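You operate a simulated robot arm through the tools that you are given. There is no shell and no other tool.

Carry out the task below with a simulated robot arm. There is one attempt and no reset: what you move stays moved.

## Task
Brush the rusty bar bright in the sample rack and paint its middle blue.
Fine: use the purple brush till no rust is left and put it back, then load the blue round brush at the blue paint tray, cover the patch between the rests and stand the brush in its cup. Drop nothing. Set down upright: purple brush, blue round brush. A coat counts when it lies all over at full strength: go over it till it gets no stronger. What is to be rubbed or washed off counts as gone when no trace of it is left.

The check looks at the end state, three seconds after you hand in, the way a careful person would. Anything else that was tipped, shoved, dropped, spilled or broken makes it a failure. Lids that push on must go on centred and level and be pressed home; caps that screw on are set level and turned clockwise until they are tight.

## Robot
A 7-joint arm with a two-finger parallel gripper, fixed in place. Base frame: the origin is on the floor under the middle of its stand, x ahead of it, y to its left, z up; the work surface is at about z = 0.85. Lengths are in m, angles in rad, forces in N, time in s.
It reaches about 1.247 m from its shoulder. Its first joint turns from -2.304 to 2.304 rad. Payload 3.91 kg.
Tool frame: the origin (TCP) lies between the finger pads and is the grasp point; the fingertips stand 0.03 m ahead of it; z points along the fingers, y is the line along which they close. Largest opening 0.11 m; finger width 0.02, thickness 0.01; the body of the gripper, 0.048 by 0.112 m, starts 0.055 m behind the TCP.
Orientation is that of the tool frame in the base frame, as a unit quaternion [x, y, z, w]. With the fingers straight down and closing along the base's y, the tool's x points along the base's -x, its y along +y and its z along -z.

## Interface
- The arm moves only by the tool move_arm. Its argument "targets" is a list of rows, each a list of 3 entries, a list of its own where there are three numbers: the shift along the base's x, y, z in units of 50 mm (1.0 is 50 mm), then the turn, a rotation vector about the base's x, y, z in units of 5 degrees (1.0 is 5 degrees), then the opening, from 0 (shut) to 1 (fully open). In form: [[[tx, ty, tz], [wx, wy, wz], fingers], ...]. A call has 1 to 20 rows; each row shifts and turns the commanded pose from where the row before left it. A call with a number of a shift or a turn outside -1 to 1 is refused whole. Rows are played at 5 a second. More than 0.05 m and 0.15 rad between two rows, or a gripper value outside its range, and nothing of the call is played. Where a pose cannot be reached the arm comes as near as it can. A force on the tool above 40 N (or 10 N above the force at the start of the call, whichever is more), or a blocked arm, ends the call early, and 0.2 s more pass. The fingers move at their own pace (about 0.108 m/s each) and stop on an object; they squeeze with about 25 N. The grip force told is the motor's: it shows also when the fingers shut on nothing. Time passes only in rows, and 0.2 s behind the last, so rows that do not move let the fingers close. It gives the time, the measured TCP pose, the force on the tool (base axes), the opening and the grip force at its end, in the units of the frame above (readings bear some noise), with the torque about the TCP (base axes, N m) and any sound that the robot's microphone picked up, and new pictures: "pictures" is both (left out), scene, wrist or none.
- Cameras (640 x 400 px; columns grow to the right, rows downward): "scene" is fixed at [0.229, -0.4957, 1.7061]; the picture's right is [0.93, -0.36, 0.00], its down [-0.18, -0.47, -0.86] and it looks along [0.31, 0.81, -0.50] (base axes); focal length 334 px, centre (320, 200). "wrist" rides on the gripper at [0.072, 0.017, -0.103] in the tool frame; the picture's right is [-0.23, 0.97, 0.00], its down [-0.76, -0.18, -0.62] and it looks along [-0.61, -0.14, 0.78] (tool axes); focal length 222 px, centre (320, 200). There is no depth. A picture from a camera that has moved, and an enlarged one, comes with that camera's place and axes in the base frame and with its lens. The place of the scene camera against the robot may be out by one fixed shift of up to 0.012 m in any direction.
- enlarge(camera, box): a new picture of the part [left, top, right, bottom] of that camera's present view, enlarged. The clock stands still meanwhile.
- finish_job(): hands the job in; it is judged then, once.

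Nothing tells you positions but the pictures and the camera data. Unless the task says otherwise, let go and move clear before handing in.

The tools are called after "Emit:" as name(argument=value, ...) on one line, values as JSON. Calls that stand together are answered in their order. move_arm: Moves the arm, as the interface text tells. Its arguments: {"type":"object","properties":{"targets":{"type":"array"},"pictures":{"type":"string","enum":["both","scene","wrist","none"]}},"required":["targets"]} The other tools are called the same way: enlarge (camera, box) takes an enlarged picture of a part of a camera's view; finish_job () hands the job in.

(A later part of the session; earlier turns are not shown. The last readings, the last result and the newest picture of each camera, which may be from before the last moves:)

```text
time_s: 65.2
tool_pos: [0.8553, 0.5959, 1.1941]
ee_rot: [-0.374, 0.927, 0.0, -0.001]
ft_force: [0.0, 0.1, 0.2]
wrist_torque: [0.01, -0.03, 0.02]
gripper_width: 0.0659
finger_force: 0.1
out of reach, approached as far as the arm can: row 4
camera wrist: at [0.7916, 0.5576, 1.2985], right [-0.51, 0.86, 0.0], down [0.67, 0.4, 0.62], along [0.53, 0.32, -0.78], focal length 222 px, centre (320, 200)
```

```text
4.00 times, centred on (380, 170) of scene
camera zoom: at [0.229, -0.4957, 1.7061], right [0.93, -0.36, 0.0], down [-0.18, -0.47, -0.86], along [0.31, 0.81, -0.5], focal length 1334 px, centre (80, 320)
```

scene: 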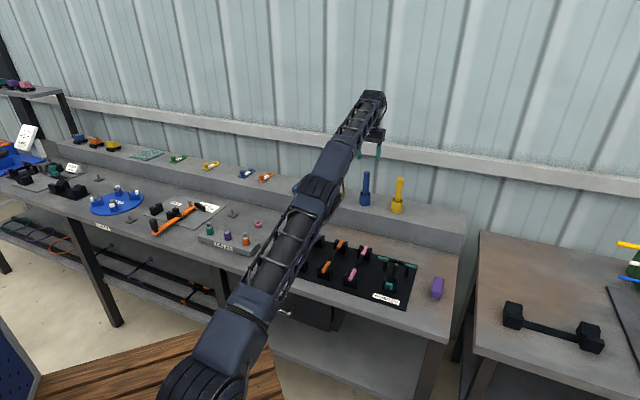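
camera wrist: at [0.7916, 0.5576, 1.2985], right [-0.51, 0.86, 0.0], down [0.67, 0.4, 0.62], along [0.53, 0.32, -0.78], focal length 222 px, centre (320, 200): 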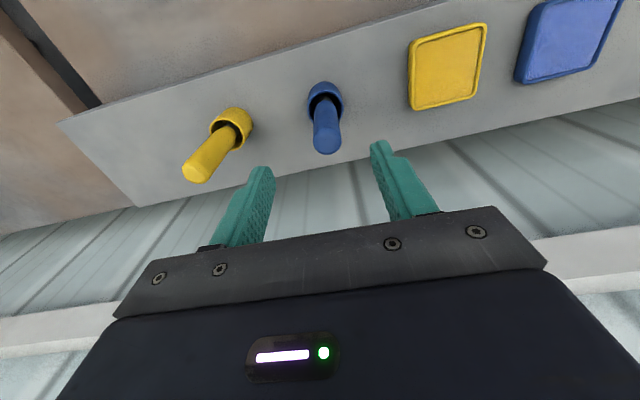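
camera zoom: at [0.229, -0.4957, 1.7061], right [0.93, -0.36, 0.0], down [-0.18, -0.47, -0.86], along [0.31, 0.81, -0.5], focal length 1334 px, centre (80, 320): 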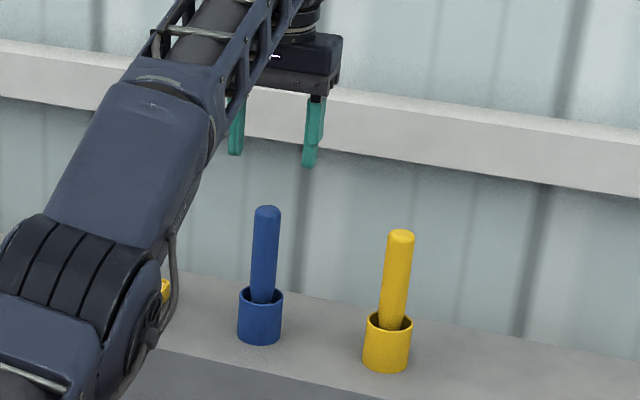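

The arm can't quite reach above the handle at this height, but lower down it can. I'll back off, lower to handle height, and come in from the front with the fingers straddling the handle.

Emit:
move_arm(targets=[[[-0.7, -0.68, 0], [0, 0, 0], 0.6], [[-0.7, -0.68, 0], [0, 0, 0], 0.6], [[-0.14, -0.14, 0], [0, 0, 0], 0.6], [[0, 0, -0.7], [0, 0, 0], 0.6], [[0, 0, -0.7], [0, 0, 0], 0.6], [[0, 0, -0.7], [0, 0, 0], 0.6], [[0, 0, -0.6], [0, 0, 0], 0.6], [[0, 0, 0], [0, 0, 0], 0.6]], pictures="both")

Emit:
enlarge(camera="wrist", box=[220, 130, 420, 255])

Emit:
enlarge(camera="scene", box=[330, 140, 430, 220])

```text
time_s: 67.0
tool_pos: [0.7781, 0.521, 1.0595]
ee_rot: [-0.374, 0.927, 0.0, 0.0]
ft_force: [0.2, 0.3, 0.8]
wrist_torque: [-0.02, 0.02, 0.0]
gripper_width: 0.0661
finger_force: 0.0
camera wrist: at [0.7139, 0.4829, 1.1636], right [-0.51, 0.86, 0.0], down [0.67, 0.4, 0.62], along [0.53, 0.32, -0.78], focal length 222 px, centre (320, 200)
```

scene: 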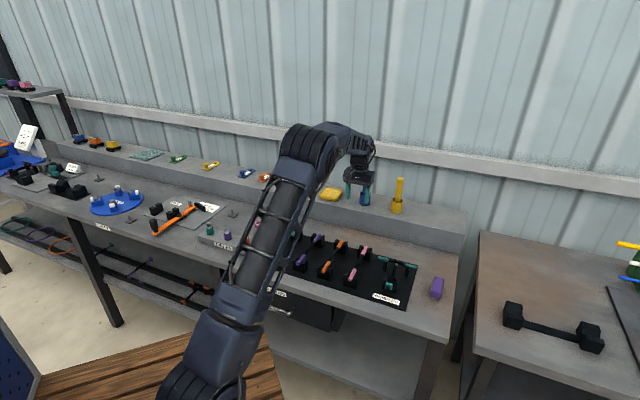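
wrist: 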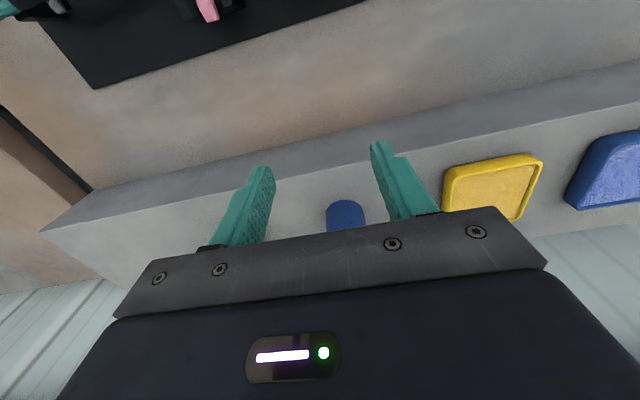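

```text
3.20 times, centred on (320, 192) of wrist
camera zoom: at [0.7139, 0.4829, 1.1636], right [-0.51, 0.86, 0.0], down [0.67, 0.4, 0.62], along [0.53, 0.32, -0.78], focal length 711 px, centre (320, 224)
```

zoom: 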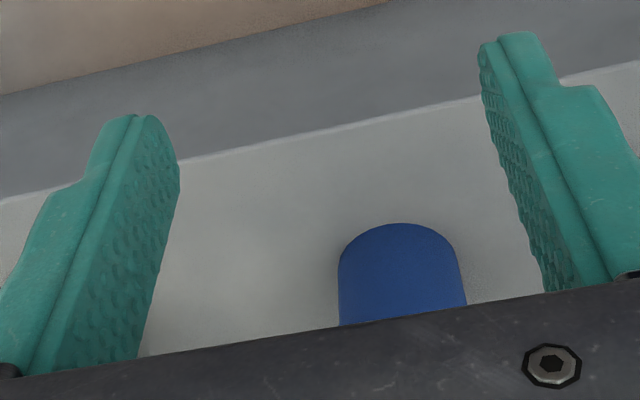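

```text
5.00 times, centred on (380, 180) of scene
camera zoom: at [0.229, -0.4957, 1.7061], right [0.93, -0.36, 0.0], down [-0.18, -0.47, -0.86], along [0.31, 0.81, -0.5], focal length 1667 px, centre (20, 300)
```

zoom: 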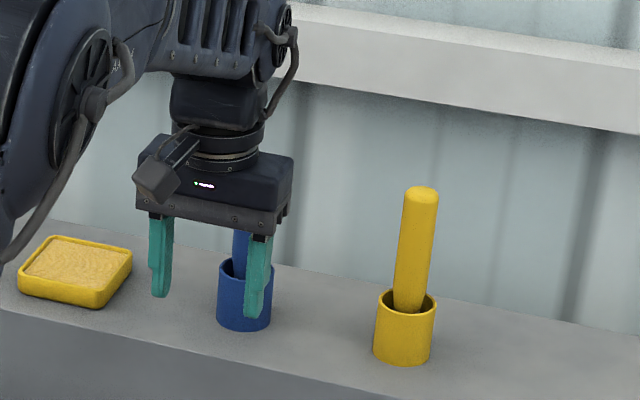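

I'm at handle height in front of the cup. I'll come in halfway, correcting sideways by about 5 mm, and look again.

Emit:
move_arm(targets=[[[0.397, 0.453, 0], [0, 0, 0], 0.6], [[0.397, 0.453, 0], [0, 0, 0], 0.6], [[0, 0, 0], [0, 0, 0], 0.6]], pictures="both")

Emit:
enlarge(camera="wrist", box=[220, 130, 420, 255])

Emit:
enlarge(camera="scene", box=[330, 140, 430, 220])

```text
time_s: 67.8
tool_pos: [0.8168, 0.5656, 1.06]
ee_rot: [-0.374, 0.927, 0.0, 0.0]
ft_force: [-0.8, 1.0, -0.6]
wrist_torque: [-0.02, 0.0, -0.01]
gripper_width: 0.066
finger_force: 0.0
camera wrist: at [0.7538, 0.5277, 1.1652], right [-0.51, 0.86, 0.0], down [0.67, 0.4, 0.62], along [0.53, 0.32, -0.78], focal length 222 px, centre (320, 200)
```

scene: 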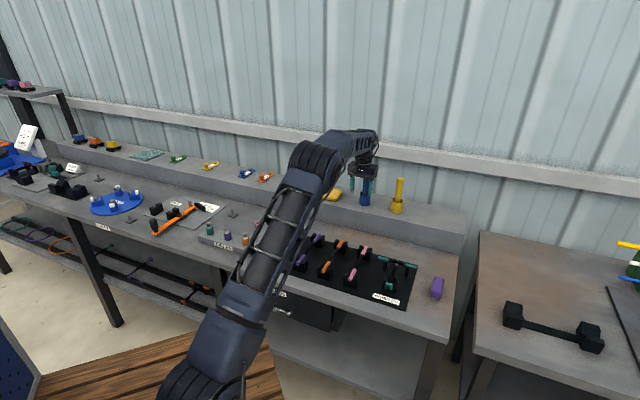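
wrist: 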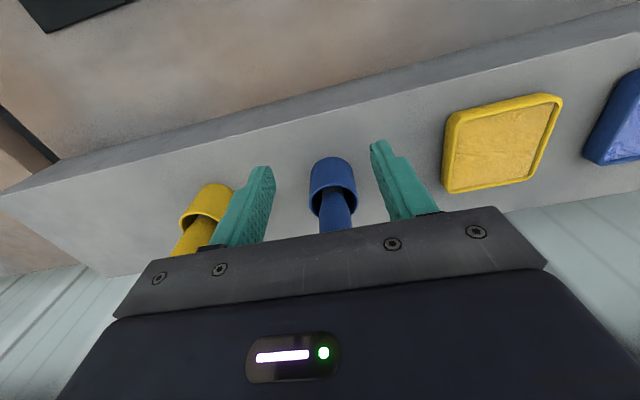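

```text
3.20 times, centred on (320, 192) of wrist
camera zoom: at [0.7538, 0.5277, 1.1652], right [-0.51, 0.86, 0.0], down [0.67, 0.4, 0.62], along [0.53, 0.32, -0.78], focal length 711 px, centre (320, 224)
```

zoom: 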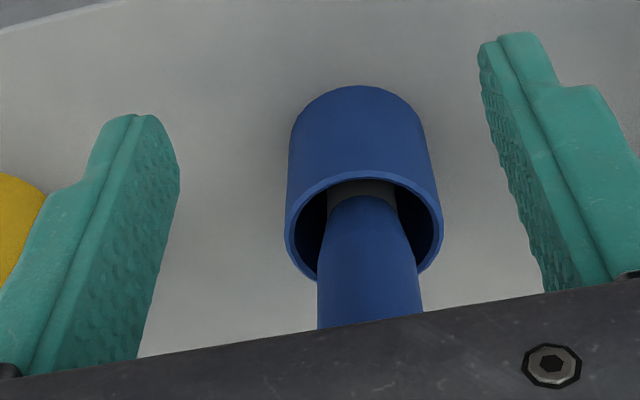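

```text
5.00 times, centred on (380, 180) of scene
camera zoom: at [0.229, -0.4957, 1.7061], right [0.93, -0.36, 0.0], down [-0.18, -0.47, -0.86], along [0.31, 0.81, -0.5], focal length 1667 px, centre (20, 300)
```

zoom: 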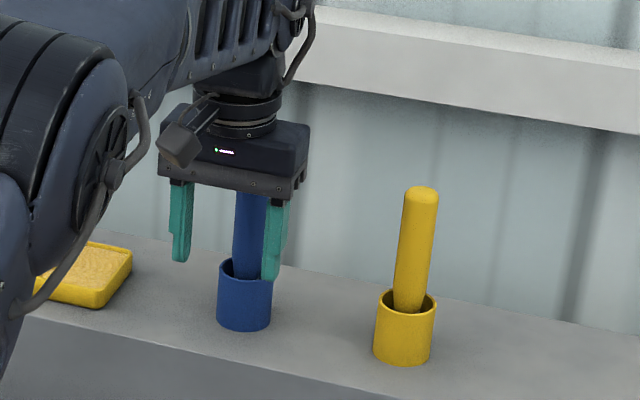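

The handle is centred between the fingers to within about 1 mm. I'll move forward the remaining 64 mm.

Emit:
move_arm(targets=[[[0.471, 0.441, 0], [0, 0, 0], 0.6], [[0.471, 0.441, 0], [0, 0, 0], 0.6], [[0, 0, 0], [0, 0, 0], 0.6]], pictures="both")

Emit:
enlarge(camera="wrist", box=[220, 80, 420, 205])

Emit:
enlarge(camera="scene", box=[330, 140, 430, 220])

```text
time_s: 68.6
tool_pos: [0.8633, 0.6102, 1.0595]
ee_rot: [-0.375, 0.927, -0.001, 0.0]
ft_force: [-0.2, -0.7, -0.1]
wrist_torque: [0.0, -0.01, 0.0]
gripper_width: 0.0662
finger_force: 0.0
camera wrist: at [0.8002, 0.5715, 1.1642], right [-0.51, 0.86, 0.0], down [0.67, 0.4, 0.62], along [0.53, 0.32, -0.78], focal length 222 px, centre (320, 200)
```

scene: 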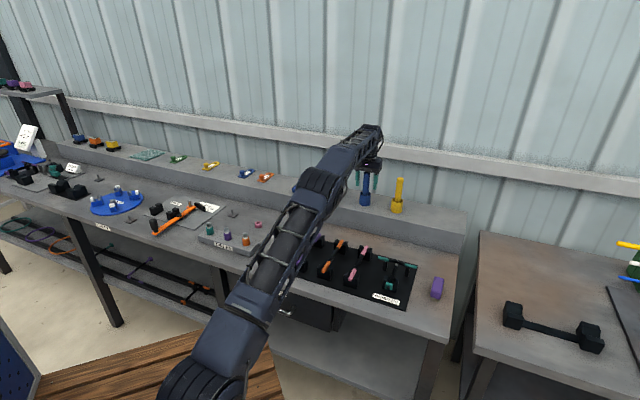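
wrist: 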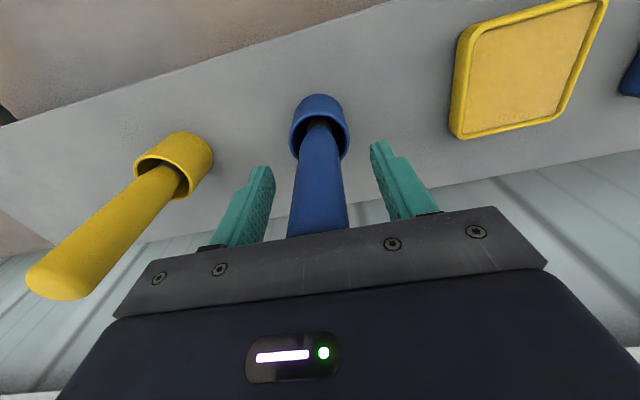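

```text
3.20 times, centred on (320, 142) of wrist
camera zoom: at [0.8002, 0.5715, 1.1642], right [-0.51, 0.86, 0.0], down [0.67, 0.4, 0.62], along [0.53, 0.32, -0.78], focal length 711 px, centre (320, 384)
```

zoom: 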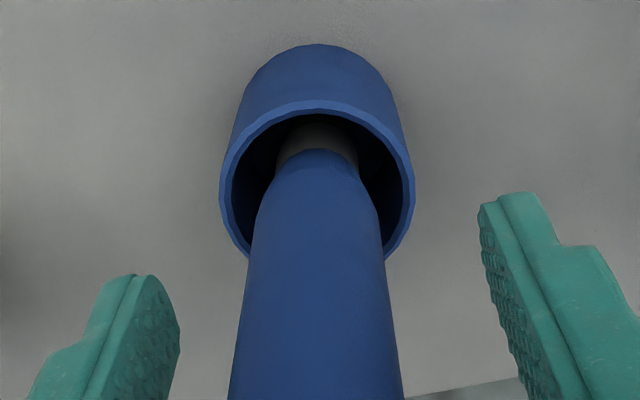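

```text
5.00 times, centred on (380, 180) of scene
camera zoom: at [0.229, -0.4957, 1.7061], right [0.93, -0.36, 0.0], down [-0.18, -0.47, -0.86], along [0.31, 0.81, -0.5], focal length 1667 px, centre (20, 300)
```

zoom: 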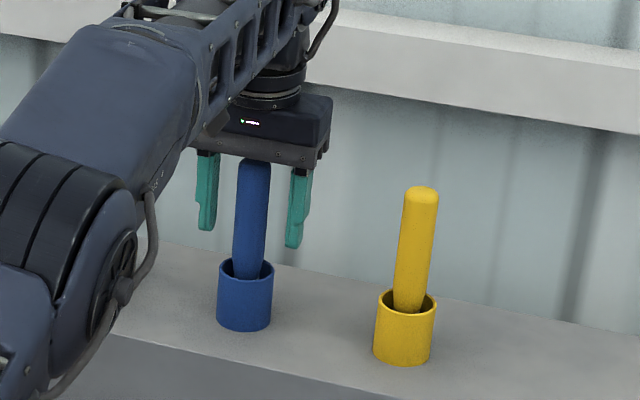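

The fingers are centred on the handle. Closing, then lifting a few millimetres to check.

Emit:
move_arm(targets=[[[0, 0, -0.08], [0, 0, 0], 0.6], [[0, 0, 0], [0, 0, 0], 0], [[0, 0, 0], [0, 0, 0], 0], [[0, 0, 0], [0, 0, 0], 0], [[0, 0, 0], [0, 0, 0], 0]], pictures="both")

Emit:
enlarge(camera="wrist", box=[220, 80, 420, 205])

Emit:
enlarge(camera="scene", box=[330, 140, 430, 220])

```text
time_s: 69.8
tool_pos: [0.863, 0.6104, 1.0556]
ee_rot: [-0.374, 0.927, 0.0, 0.001]
ft_force: [0.4, 0.4, 1.1]
wrist_torque: [0.09, 0.04, 0.01]
gripper_width: 0.0269
finger_force: 25.5
camera wrist: at [0.8002, 0.5722, 1.1599], right [-0.51, 0.86, 0.0], down [0.67, 0.4, 0.62], along [0.53, 0.32, -0.78], focal length 222 px, centre (320, 200)
```

scene: 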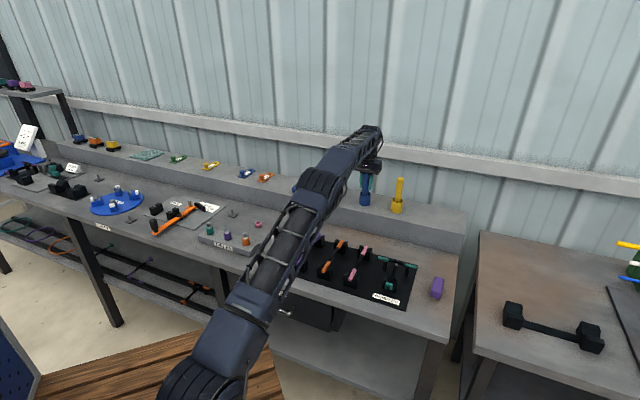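
wrist: 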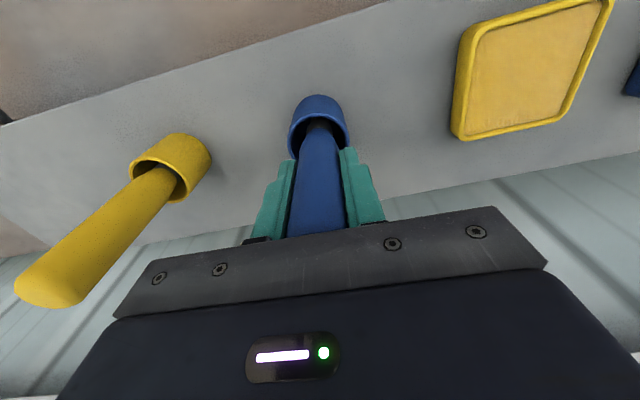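

```text
3.20 times, centred on (320, 142) of wrist
camera zoom: at [0.8002, 0.5722, 1.1599], right [-0.51, 0.86, 0.0], down [0.67, 0.4, 0.62], along [0.53, 0.32, -0.78], focal length 711 px, centre (320, 384)
```

zoom: 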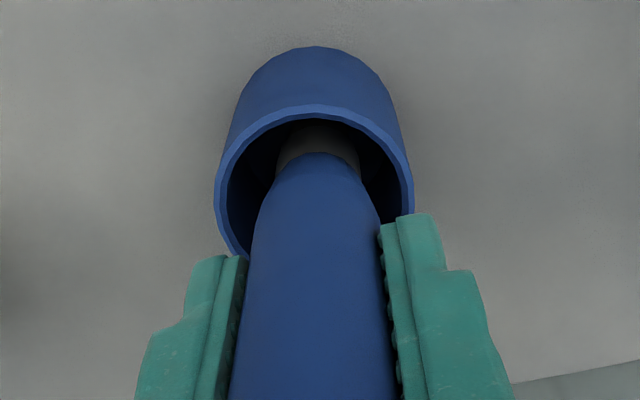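

```text
5.00 times, centred on (380, 180) of scene
camera zoom: at [0.229, -0.4957, 1.7061], right [0.93, -0.36, 0.0], down [-0.18, -0.47, -0.86], along [0.31, 0.81, -0.5], focal length 1667 px, centre (20, 300)
```

zoom: 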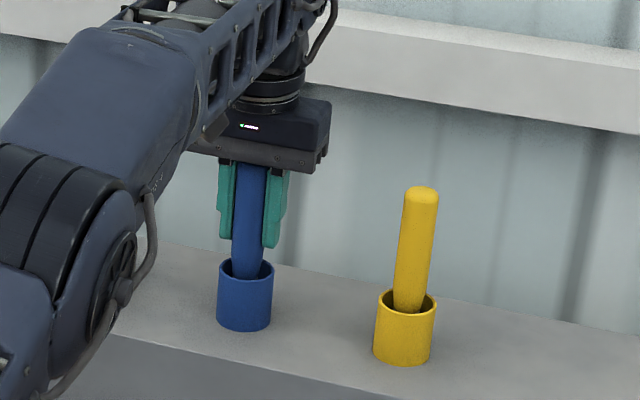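

The grip is good. Lifting slowly and straight up out of the cup.

Emit:
move_arm(targets=[[[0, 0, 0.1], [0, 0, 0], 0], [[0, 0, 0.15], [0, 0, 0], 0], [[0, 0, 0.2], [0, 0, 0], 0], [[0, 0, 0.25], [0, 0, 0], 0], [[0, 0, 0.25], [0, 0, 0], 0], [[0, 0, 0.2], [0, 0, 0], 0], [[0, 0, 0], [0, 0, 0], 0]], pictures="both")

Emit:
enlarge(camera="scene", box=[330, 140, 430, 220])

Emit:
enlarge(camera="wrist", box=[220, 80, 420, 205])

```text
time_s: 71.4
tool_pos: [0.8645, 0.6089, 1.1112]
ee_rot: [-0.374, 0.927, 0.0, 0.0]
ft_force: [0.1, -0.1, -0.5]
wrist_torque: [-0.03, 0.02, 0.01]
gripper_width: 0.0267
finger_force: 25.0
camera wrist: at [0.8008, 0.5716, 1.2174], right [-0.51, 0.86, 0.0], down [0.67, 0.4, 0.62], along [0.53, 0.32, -0.78], focal length 222 px, centre (320, 200)
```

scene: 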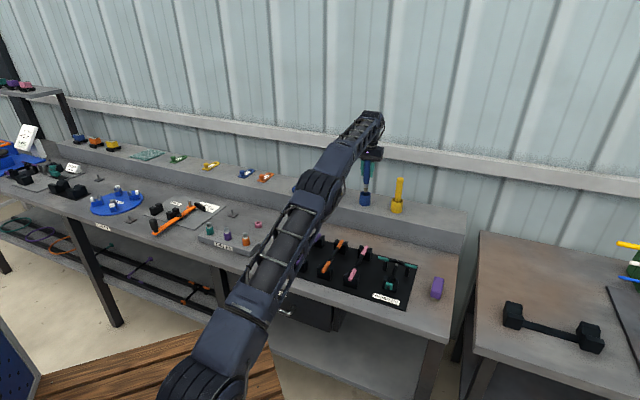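
wrist: 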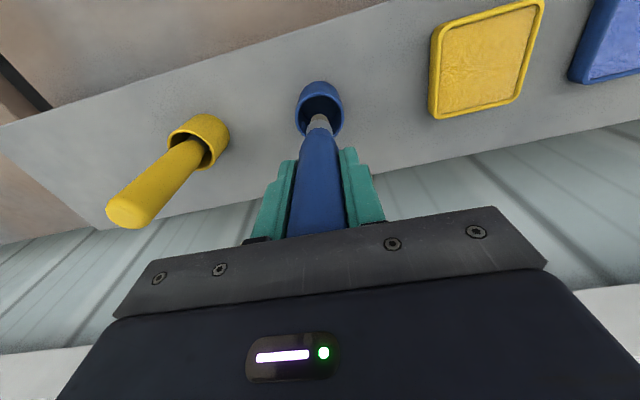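

```text
5.00 times, centred on (380, 180) of scene
camera zoom: at [0.229, -0.4957, 1.7061], right [0.93, -0.36, 0.0], down [-0.18, -0.47, -0.86], along [0.31, 0.81, -0.5], focal length 1667 px, centre (20, 300)
```

zoom: 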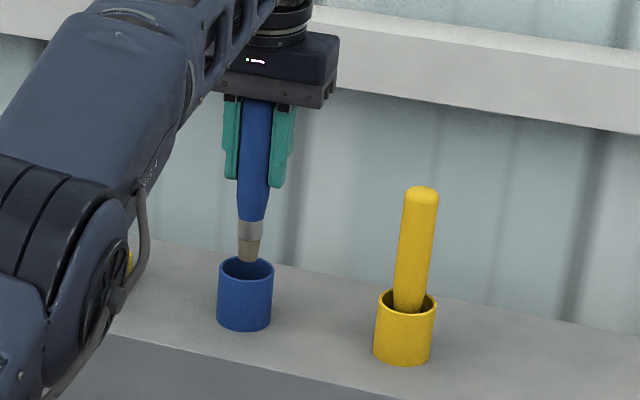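

```text
3.20 times, centred on (320, 142) of wrist
camera zoom: at [0.8008, 0.5716, 1.2174], right [-0.51, 0.86, 0.0], down [0.67, 0.4, 0.62], along [0.53, 0.32, -0.78], focal length 711 px, centre (320, 384)
```

zoom: 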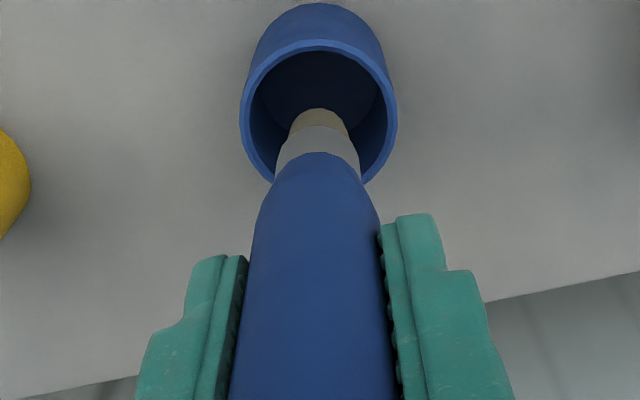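

The brush is out: blue handle, grey ferrule, and a bristle tip about 0.10 m below the grasp point. I'll rise a little more and carry it over to the blue tray.

Emit:
move_arm(targets=[[[0, 0, 0.15], [0, 0, 0], 0], [[0, 0, 0.2], [0, 0, 0], 0], [[-0.3, 0.22, 0], [0, 0, 0], 0], [[-0.6, 0.45, 0], [0, 0, 0], 0], [[-0.6, 0.45, 0], [0, 0, 0], 0], [[-0.6, 0.45, 0], [0, 0, 0], 0], [[-0.6, 0.45, 0], [0, 0, 0], 0], [[-0.6, 0.45, 0], [0, 0, 0], 0], [[-0.6, 0.45, 0], [0, 0, 0], 0], [[-0.6, 0.45, 0], [0, 0, 0], 0], [[-0.3, 0.22, 0], [0, 0, 0], 0], [[0, 0, 0], [0, 0, 0], 0]], pictures="both")

Emit:
enlarge(camera="wrist", box=[240, 40, 400, 140])

Emit:
enlarge(camera="scene", box=[270, 130, 370, 210])

```text
time_s: 74.0
tool_pos: [0.625, 0.7895, 1.129]
ee_rot: [-0.375, 0.927, 0.0, -0.001]
ft_force: [-0.3, 0.1, -0.4]
wrist_torque: [-0.02, 0.02, 0.02]
gripper_width: 0.0267
finger_force: 25.1
camera wrist: at [0.5611, 0.7523, 1.2352], right [-0.51, 0.86, 0.0], down [0.67, 0.4, 0.62], along [0.53, 0.32, -0.78], focal length 222 px, centre (320, 200)
```

scene: 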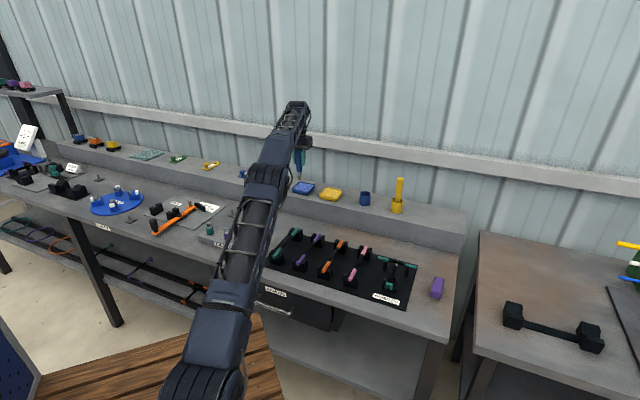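
wrist: 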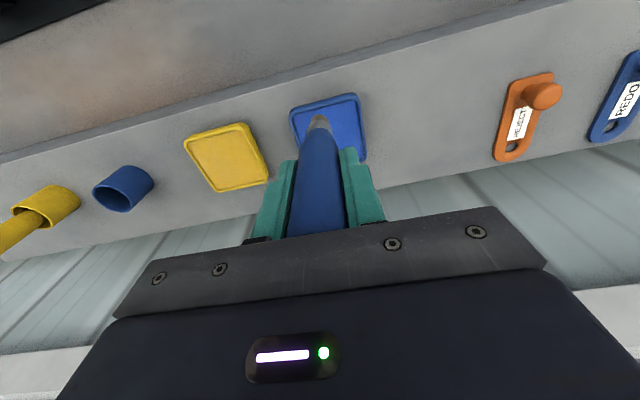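

```text
4.00 times, centred on (320, 90) of wrist
camera zoom: at [0.5611, 0.7523, 1.2352], right [-0.51, 0.86, 0.0], down [0.67, 0.4, 0.62], along [0.53, 0.32, -0.78], focal length 888 px, centre (320, 640)
```

zoom: 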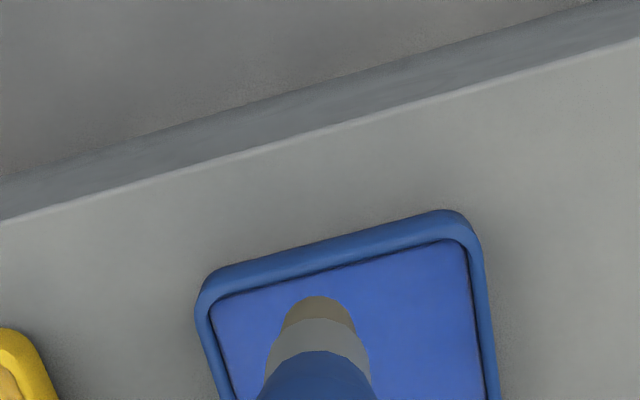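

```text
5.00 times, centred on (320, 170) of scene
camera zoom: at [0.229, -0.4957, 1.7061], right [0.93, -0.36, 0.0], down [-0.18, -0.47, -0.86], along [0.31, 0.81, -0.5], focal length 1667 px, centre (320, 350)
```

zoom: 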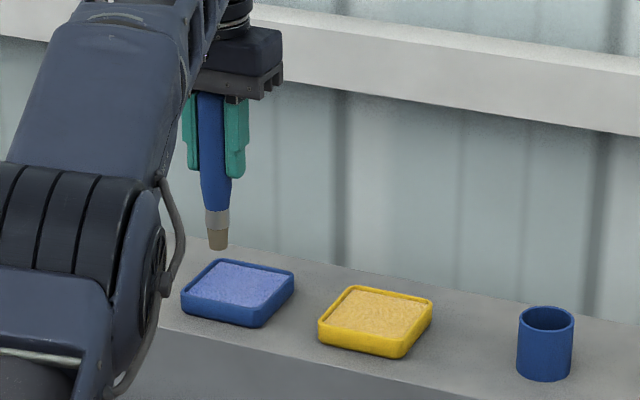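

The tray centre is about (0.648, 0.819). I'll centre the tip over it and lower close to the pad.

Emit:
move_arm(targets=[[[0.23, 0.295, 0], [0, 0, 0], 0], [[0.23, 0.295, 0], [0, 0, 0], 0], [[0, 0, -0.4], [0, 0, 0], 0], [[0, 0, -0.3], [0, 0, 0], 0], [[0, 0, -0.15], [0, 0, 0], 0], [[0, 0, 0], [0, 0, 0], 0]], pictures="both")

Emit:
enlarge(camera="scene", box=[270, 130, 370, 210])

Emit:
enlarge(camera="wrist", box=[240, 40, 400, 140])

```text
time_s: 75.4
tool_pos: [0.6336, 0.8035, 1.0899]
ee_rot: [-0.375, 0.927, -0.001, -0.001]
ft_force: [-1.1, -0.6, -0.8]
wrist_torque: [-0.02, 0.01, 0.0]
gripper_width: 0.0268
finger_force: 25.2
out of reach, approached as far as the arm can: row 1, 2, 4
camera wrist: at [0.5701, 0.7659, 1.1944], right [-0.51, 0.86, 0.0], down [0.67, 0.4, 0.62], along [0.53, 0.32, -0.78], focal length 222 px, centre (320, 200)
```

scene: 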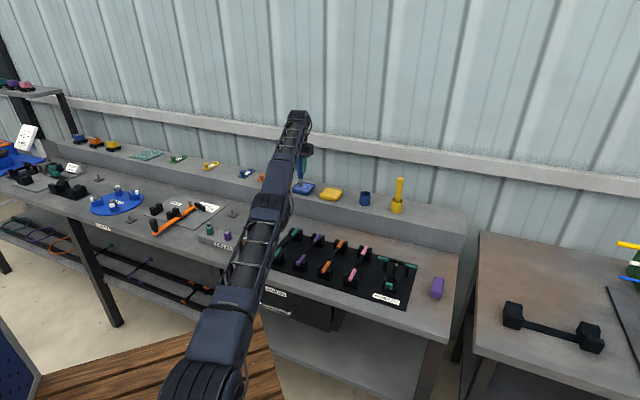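
wrist: 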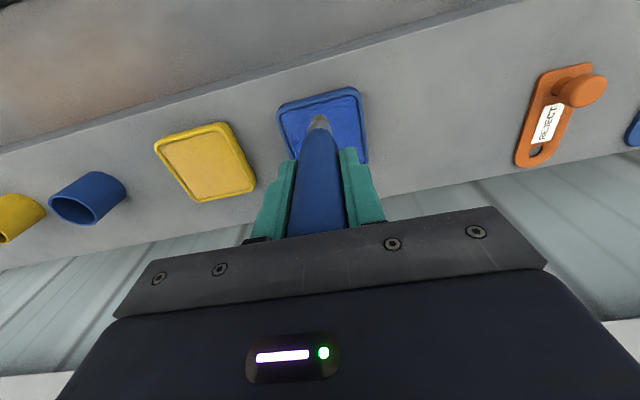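

```text
5.00 times, centred on (320, 170) of scene
camera zoom: at [0.229, -0.4957, 1.7061], right [0.93, -0.36, 0.0], down [-0.18, -0.47, -0.86], along [0.31, 0.81, -0.5], focal length 1667 px, centre (320, 350)
```

zoom: 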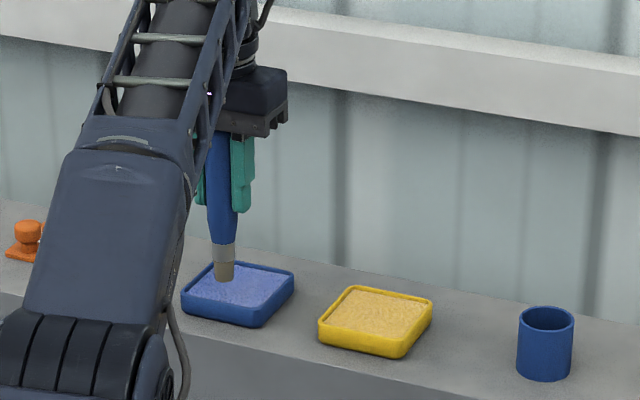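

```text
4.00 times, centred on (320, 90) of wrist
camera zoom: at [0.5701, 0.7659, 1.1944], right [-0.51, 0.86, 0.0], down [0.67, 0.4, 0.62], along [0.53, 0.32, -0.78], focal length 888 px, centre (320, 640)
```

zoom: 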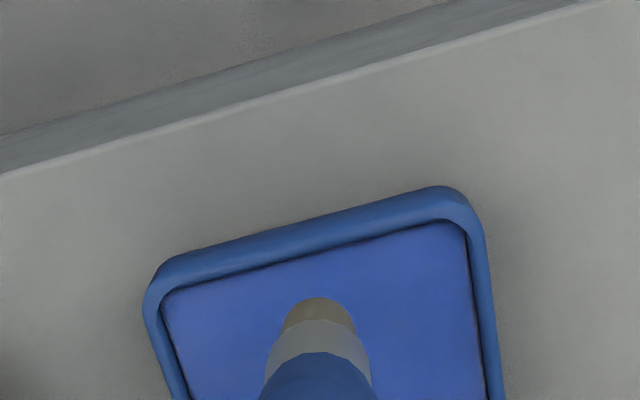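

The tip hangs above the pad's front half; the arm is near its reach limit here, but the tip is inside the tray. I'll lower in small steps, nudging outward.

Emit:
move_arm(targets=[[[0.05, 0.06, -0.15], [0, 0, 0], 0], [[0.05, 0.06, 0], [0, 0, 0], 0], [[0, 0, 0], [0, 0, 0], 0]], pictures="scene")

Emit:
enlarge(camera="scene", box=[290, 160, 330, 205])

```text
time_s: 76.2
tool_pos: [0.6365, 0.8058, 1.082]
ee_rot: [-0.374, 0.927, 0.0, 0.0]
ft_force: [0.0, -0.4, -1.0]
wrist_torque: [0.0, -0.03, 0.03]
gripper_width: 0.0267
finger_force: 25.1
```

scene: 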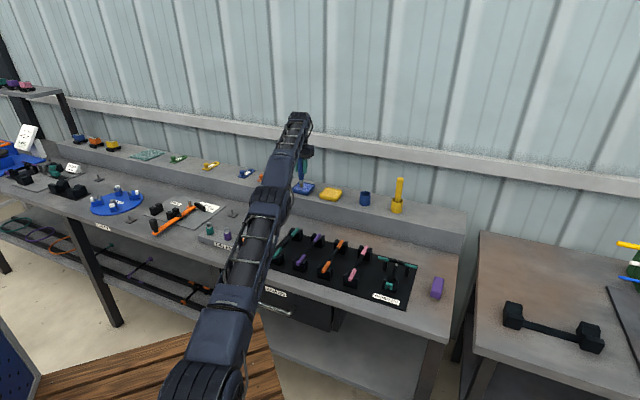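

```text
8.89 times, centred on (310, 182) of scene
camera zoom: at [0.229, -0.4957, 1.7061], right [0.93, -0.36, 0.0], down [-0.18, -0.47, -0.86], along [0.31, 0.81, -0.5], focal length 2964 px, centre (409, 356)
```

zoom: 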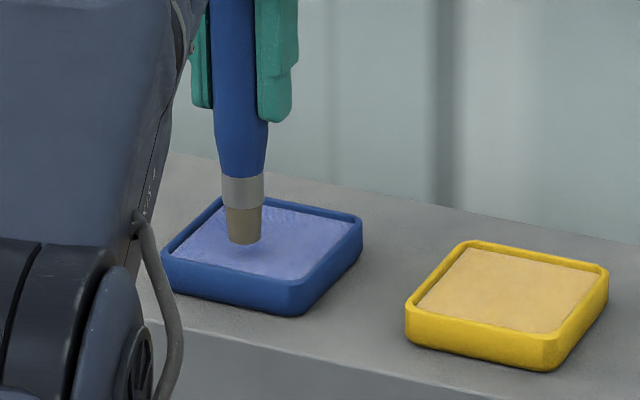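

The tip is over the pad, a few millimetres above it. I'll continue down in small steps.

Emit:
move_arm(targets=[[[0.03, 0.03, -0.08], [0, 0, 0], 0], [[0, 0, -0.04], [0, 0, 0], 0], [[0, 0, 0], [0, 0, 0], 0]], pictures="none")

Emit:
move_arm(targets=[[[0, 0, -0.04], [0, 0, 0], 0], [[0, 0, 0], [0, 0, 0], 0]], pictures="scene")

Emit:
enlarge(camera="scene", box=[290, 160, 330, 205])

```text
time_s: 77.0
tool_pos: [0.6383, 0.808, 1.0748]
ee_rot: [-0.375, 0.927, 0.0, 0.0]
ft_force: [0.3, 0.7, -0.6]
wrist_torque: [-0.01, 0.02, -0.02]
gripper_width: 0.027
finger_force: 24.8
```

```text
time_s: 77.6
tool_pos: [0.6394, 0.8078, 1.0729]
ee_rot: [-0.375, 0.927, -0.001, 0.001]
ft_force: [-0.1, 0.4, -1.2]
wrist_torque: [0.0, -0.01, -0.02]
gripper_width: 0.0268
finger_force: 25.2
```

scene: 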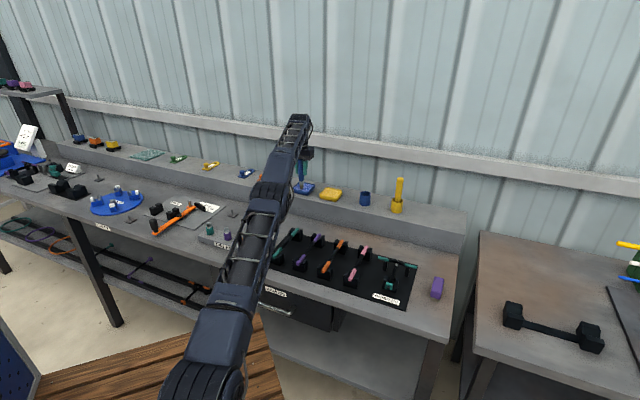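

```text
8.89 times, centred on (310, 182) of scene
camera zoom: at [0.229, -0.4957, 1.7061], right [0.93, -0.36, 0.0], down [-0.18, -0.47, -0.86], along [0.31, 0.81, -0.5], focal length 2964 px, centre (409, 356)
```

zoom: 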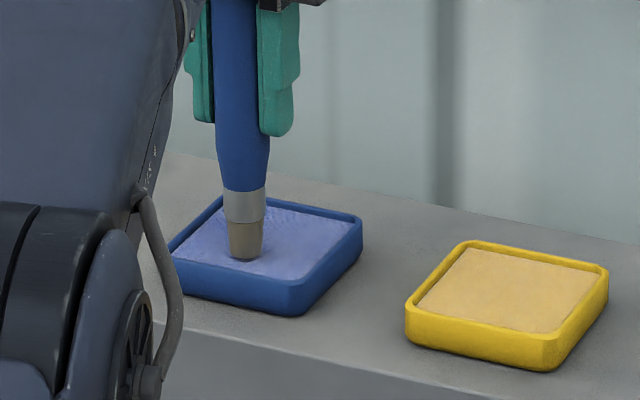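

Emit:
move_arm(targets=[[[0, 0, -0.03], [0, 0, 0], 0], [[0, 0, 0], [0, 0, 0], 0]], pictures="none")

Emit:
move_arm(targets=[[[0, 0, -0.03], [0, 0, 0], 0], [[0, 0, 0], [0, 0, 0], 0]], pictures="scene")

Emit:
enlarge(camera="scene", box=[290, 160, 330, 205])

```text
time_s: 78.2
tool_pos: [0.6374, 0.8083, 1.0715]
ee_rot: [-0.375, 0.927, 0.0, 0.0]
ft_force: [-0.1, 0.2, -0.3]
wrist_torque: [-0.03, -0.01, -0.02]
gripper_width: 0.0268
finger_force: 25.7
```

```text
time_s: 78.8
tool_pos: [0.6395, 0.808, 1.0703]
ee_rot: [-0.374, 0.927, 0.0, 0.0]
ft_force: [0.4, -0.4, -0.5]
wrist_torque: [-0.01, -0.02, -0.02]
gripper_width: 0.0267
finger_force: 25.2
```

scene: 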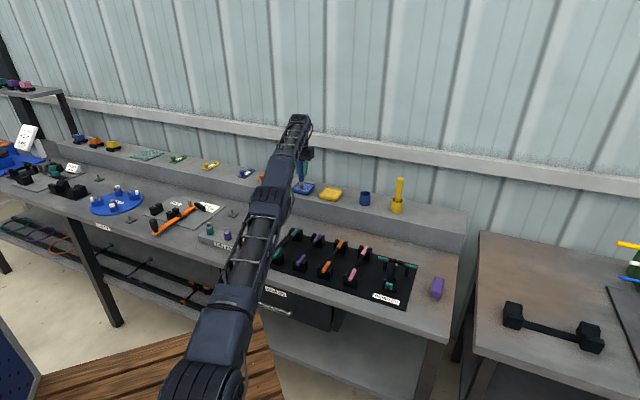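

```text
8.89 times, centred on (310, 182) of scene
camera zoom: at [0.229, -0.4957, 1.7061], right [0.93, -0.36, 0.0], down [-0.18, -0.47, -0.86], along [0.31, 0.81, -0.5], focal length 2964 px, centre (409, 356)
```

zoom: 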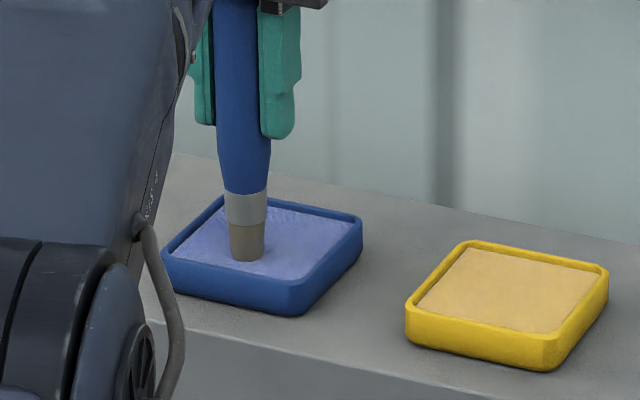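

Emit:
move_arm(targets=[[[0, 0, -0.03], [0, 0, 0], 0], [[0, 0, 0], [0, 0, 0], 0]], pictures="none")

Emit:
move_arm(targets=[[[0, 0, -0.03], [0, 0, 0], 0], [[0, 0, 0], [0, 0, 0], 0]], pictures="scene")

Emit:
enlarge(camera="scene", box=[290, 160, 330, 205])

```text
time_s: 79.4
tool_pos: [0.6388, 0.8078, 1.0695]
ee_rot: [-0.374, 0.927, 0.0, 0.001]
ft_force: [0.1, -1.1, 6.0]
wrist_torque: [-0.1, -0.02, 0.0]
gripper_width: 0.0267
finger_force: 24.0
```

```text
time_s: 80.0
tool_pos: [0.639, 0.8082, 1.0714]
ee_rot: [-0.374, 0.927, 0.001, 0.001]
ft_force: [1.7, 2.4, 20.8]
wrist_torque: [0.2, -0.08, 0.04]
gripper_width: 0.0268
finger_force: 25.4
```

scene: 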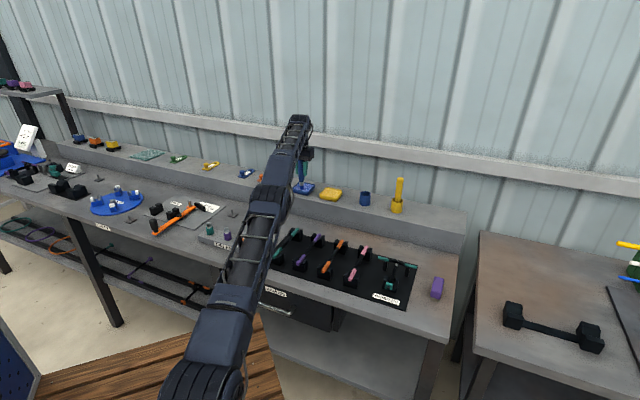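

```text
8.89 times, centred on (310, 182) of scene
camera zoom: at [0.229, -0.4957, 1.7061], right [0.93, -0.36, 0.0], down [-0.18, -0.47, -0.86], along [0.31, 0.81, -0.5], focal length 2964 px, centre (409, 356)
```

zoom: 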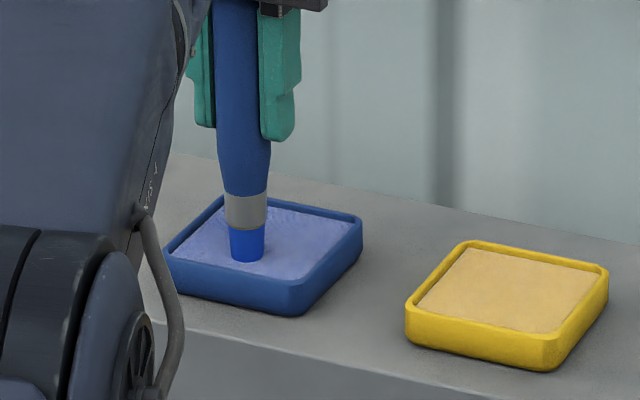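

The bristles turned blue, so the brush is loaded. I'll lift off gently and back away from the tray toward the bar.

Emit:
move_arm(targets=[[[0, 0, 0.04], [0, 0, 0], 0], [[0, 0, 0.1], [0, 0, 0], 0], [[0, 0, 0.2], [0, 0, 0], 0], [[-0.2, -0.2, 0.3], [0, 0, 0], 0], [[-0.4, -0.5, 0.3], [0, 0, 0], 0], [[-0.4, -0.65, 0], [0, 0, 0], 0], [[-0.4, -0.65, 0], [0, 0, 0], 0], [[-0.4, -0.65, 0], [0, 0, 0], 0], [[0, 0, 0], [0, 0, 0], 0]], pictures="both")

Emit:
enlarge(camera="scene", box=[250, 140, 350, 220])

```text
time_s: 82.0
tool_pos: [0.5498, 0.6757, 1.1146]
ee_rot: [-0.374, 0.927, 0.0, -0.001]
ft_force: [0.1, 0.1, -0.9]
wrist_torque: [0.0, -0.02, -0.03]
gripper_width: 0.0266
finger_force: 24.5
camera wrist: at [0.4854, 0.6382, 1.2186], right [-0.51, 0.86, 0.0], down [0.67, 0.4, 0.62], along [0.53, 0.32, -0.78], focal length 222 px, centre (320, 200)
```

scene: 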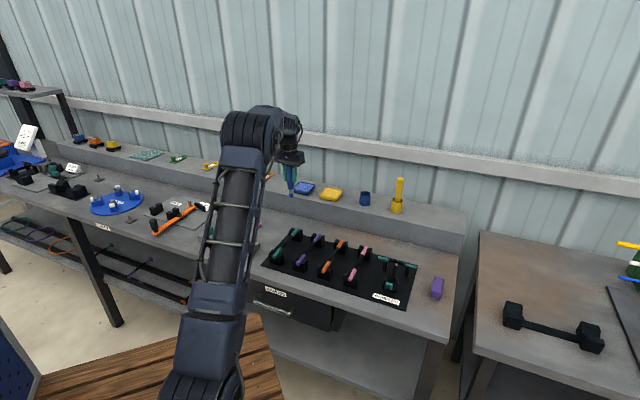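
wrist: 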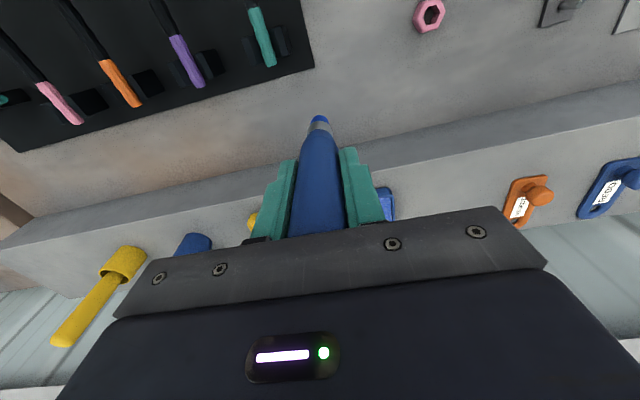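

```text
5.00 times, centred on (300, 180) of scene
camera zoom: at [0.229, -0.4957, 1.7061], right [0.93, -0.36, 0.0], down [-0.18, -0.47, -0.86], along [0.31, 0.81, -0.5], focal length 1667 px, centre (420, 300)
```

zoom: 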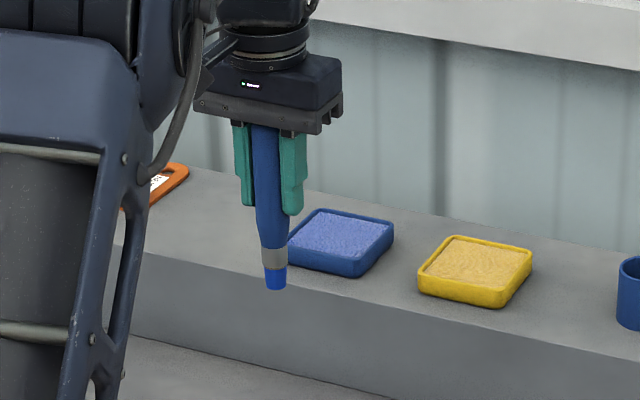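

The tip is blue and past the ledge. Now I'll bring it just above the middle of the bar and check its sideways alignment.

Emit:
move_arm(targets=[[[-0.332, -0.678, -0.2], [0, 0, 0], 0], [[-0.332, -0.678, -0.4], [0, 0, 0], 0], [[-0.332, -0.678, -0.5], [0, 0, 0], 0], [[-0.332, -0.678, -0.5], [0, 0, 0], 0], [[0, 0, 0], [0, 0, 0], 0]], pictures="both")

Emit:
enlarge(camera="scene", box=[260, 200, 330, 270])

Emit:
enlarge(camera="wrist", box=[240, 30, 400, 180])

```text
time_s: 83.2
tool_pos: [0.4836, 0.542, 1.0364]
ee_rot: [-0.374, 0.927, 0.0, 0.0]
ft_force: [-0.2, -0.1, -0.1]
wrist_torque: [-0.01, -0.03, -0.03]
gripper_width: 0.0266
finger_force: 25.3
camera wrist: at [0.4194, 0.5036, 1.1404], right [-0.51, 0.86, 0.0], down [0.67, 0.4, 0.62], along [0.53, 0.32, -0.78], focal length 222 px, centre (320, 200)
```

scene: 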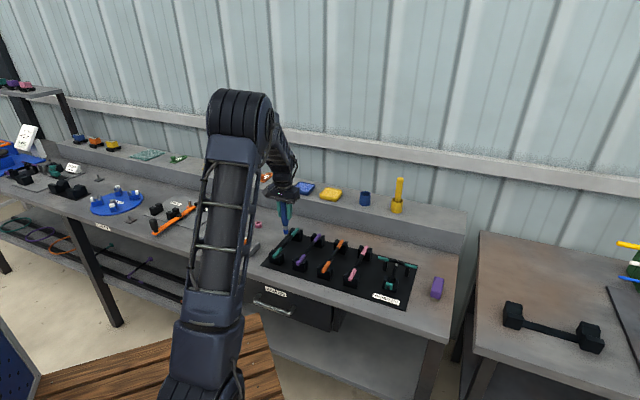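
wrist: 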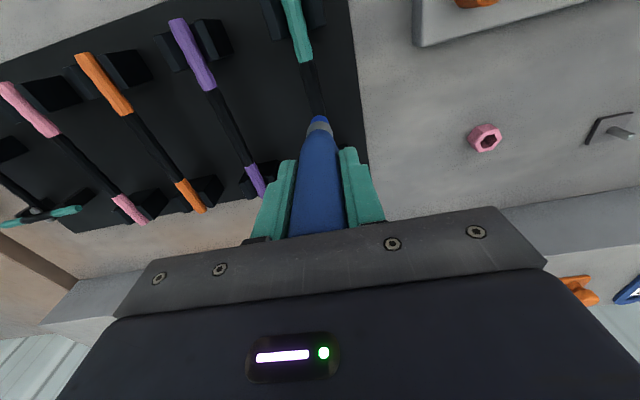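

```text
5.71 times, centred on (295, 235) of scene
camera zoom: at [0.229, -0.4957, 1.7061], right [0.93, -0.36, 0.0], down [-0.18, -0.47, -0.86], along [0.31, 0.81, -0.5], focal length 1906 px, centre (463, 0)
```

zoom: 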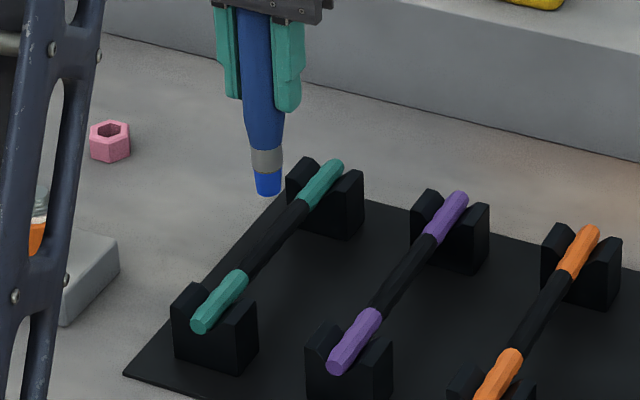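

```text
2.67 times, centred on (320, 105) of wrist
camera zoom: at [0.4194, 0.5036, 1.1404], right [-0.51, 0.86, 0.0], down [0.67, 0.4, 0.62], along [0.53, 0.32, -0.78], focal length 592 px, centre (320, 453)
```

zoom: 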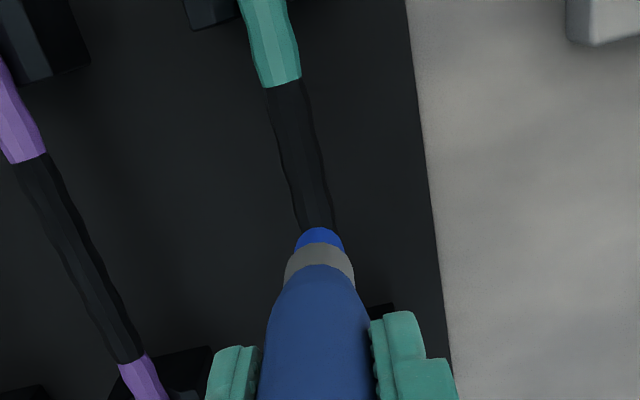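

Alignment is within about 1 mm; I'll correct that and lower onto the bar gradually.

Emit:
move_arm(targets=[[[0.016, -0.016, -0.2], [0, 0, 0], 0], [[0, 0, -0.16], [0, 0, 0], 0], [[0, 0, -0.08], [0, 0, 0], 0], [[0, 0, 0], [0, 0, 0], 0]], pictures="scene")

Emit:
enlarge(camera="scene", box=[260, 200, 330, 270])

```text
time_s: 84.2
tool_pos: [0.4835, 0.5399, 1.0137]
ee_rot: [-0.374, 0.927, 0.0, 0.0]
ft_force: [0.3, 0.0, -0.3]
wrist_torque: [-0.01, -0.02, -0.04]
gripper_width: 0.0268
finger_force: 24.8
```

scene: 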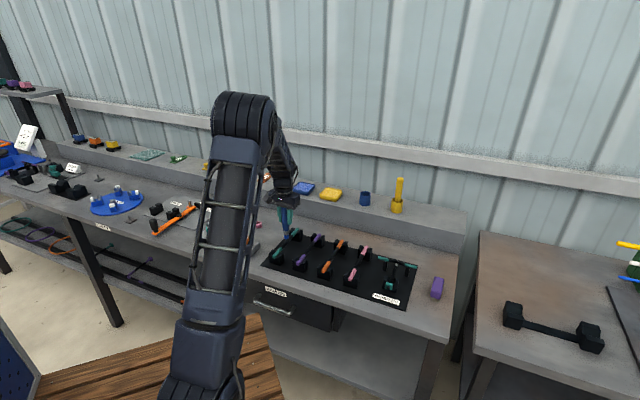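

```text
5.71 times, centred on (295, 235) of scene
camera zoom: at [0.229, -0.4957, 1.7061], right [0.93, -0.36, 0.0], down [-0.18, -0.47, -0.86], along [0.31, 0.81, -0.5], focal length 1906 px, centre (463, 0)
```

zoom: 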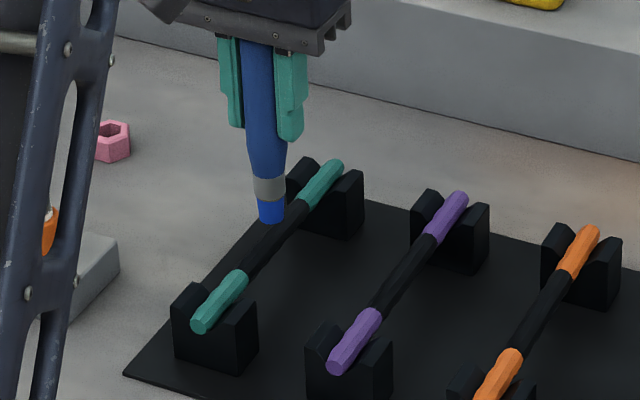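

Emit:
move_arm(targets=[[[0, 0, -0.04], [0, 0, 0], 0], [[0, 0, -0.03], [0, 0, 0], 0], [[0, 0, 0], [0, 0, 0], 0]], pictures="none")

Emit:
move_arm(targets=[[[0, 0, -0.03], [0, 0, 0], 0], [[0, 0, 0], [0, 0, 0], 0]], pictures="none")

```text
time_s: 85.0
tool_pos: [0.4827, 0.5392, 1.0096]
ee_rot: [-0.375, 0.927, 0.0, 0.0]
ft_force: [-0.1, 1.1, 0.0]
wrist_torque: [0.02, 0.02, -0.02]
gripper_width: 0.027
finger_force: 25.5
```

```text
time_s: 85.6
tool_pos: [0.4824, 0.5399, 1.0083]
ee_rot: [-0.375, 0.927, 0.0, 0.001]
ft_force: [-0.2, 0.5, -0.3]
wrist_torque: [-0.01, 0.0, 0.01]
gripper_width: 0.0266
finger_force: 25.5
```

Emit:
move_arm(targets=[[[0, 0, -0.02], [0, 0, 0], 0], [[0, 0, 0], [0, 0, 0], 0]], pictures="none")

Emit:
move_arm(targets=[[[0, 0, -0.02], [0, 0, 0], 0], [[0, 0, 0], [0, 0, 0], 0]], pictures="scene")

Emit:
enlarge(camera="scene", box=[260, 200, 330, 270])

```text
time_s: 86.2
tool_pos: [0.4828, 0.5393, 1.0079]
ee_rot: [-0.375, 0.927, 0.0, 0.0]
ft_force: [0.4, 0.4, -0.9]
wrist_torque: [-0.01, -0.01, 0.01]
gripper_width: 0.0268
finger_force: 24.9
```

```text
time_s: 86.8
tool_pos: [0.4829, 0.5407, 1.0066]
ee_rot: [-0.375, 0.927, 0.0, 0.0]
ft_force: [-0.5, -0.3, -1.0]
wrist_torque: [-0.03, 0.02, 0.01]
gripper_width: 0.0264
finger_force: 25.2
```

scene: 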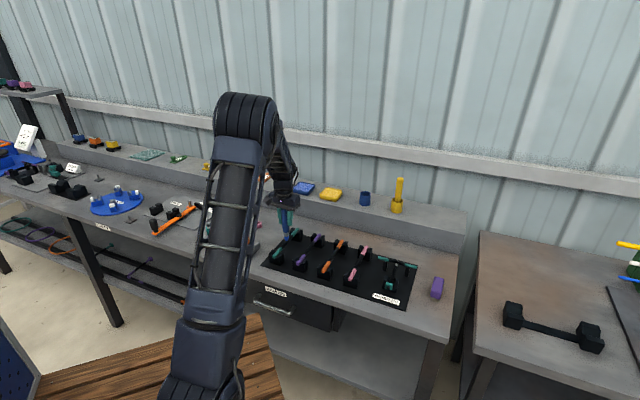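

```text
5.71 times, centred on (295, 235) of scene
camera zoom: at [0.229, -0.4957, 1.7061], right [0.93, -0.36, 0.0], down [-0.18, -0.47, -0.86], along [0.31, 0.81, -0.5], focal length 1906 px, centre (463, 0)
```

zoom: 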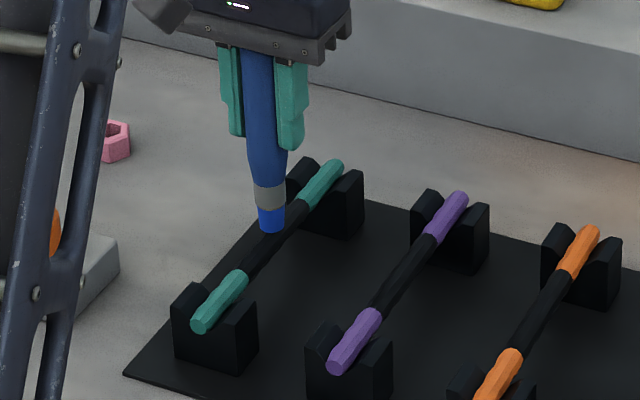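

Emit:
move_arm(targets=[[[0, 0, -0.02], [0, 0, 0], 0], [[0, 0, 0], [0, 0, 0], 0]], pictures="none")

Emit:
move_arm(targets=[[[0, 0, -0.02], [0, 0, 0], 0], [[0, 0, 0], [0, 0, 0], 0]], pictures="none")

```text
time_s: 87.4
tool_pos: [0.4824, 0.539, 1.0053]
ee_rot: [-0.374, 0.927, 0.001, 0.0]
ft_force: [-0.1, -0.6, -0.3]
wrist_torque: [-0.02, -0.02, 0.01]
gripper_width: 0.0267
finger_force: 25.2
```

```text
time_s: 88.0
tool_pos: [0.4827, 0.5398, 1.0034]
ee_rot: [-0.375, 0.927, 0.0, 0.001]
ft_force: [0.3, 0.2, 0.0]
wrist_torque: [-0.01, 0.02, -0.02]
gripper_width: 0.0269
finger_force: 25.0
```

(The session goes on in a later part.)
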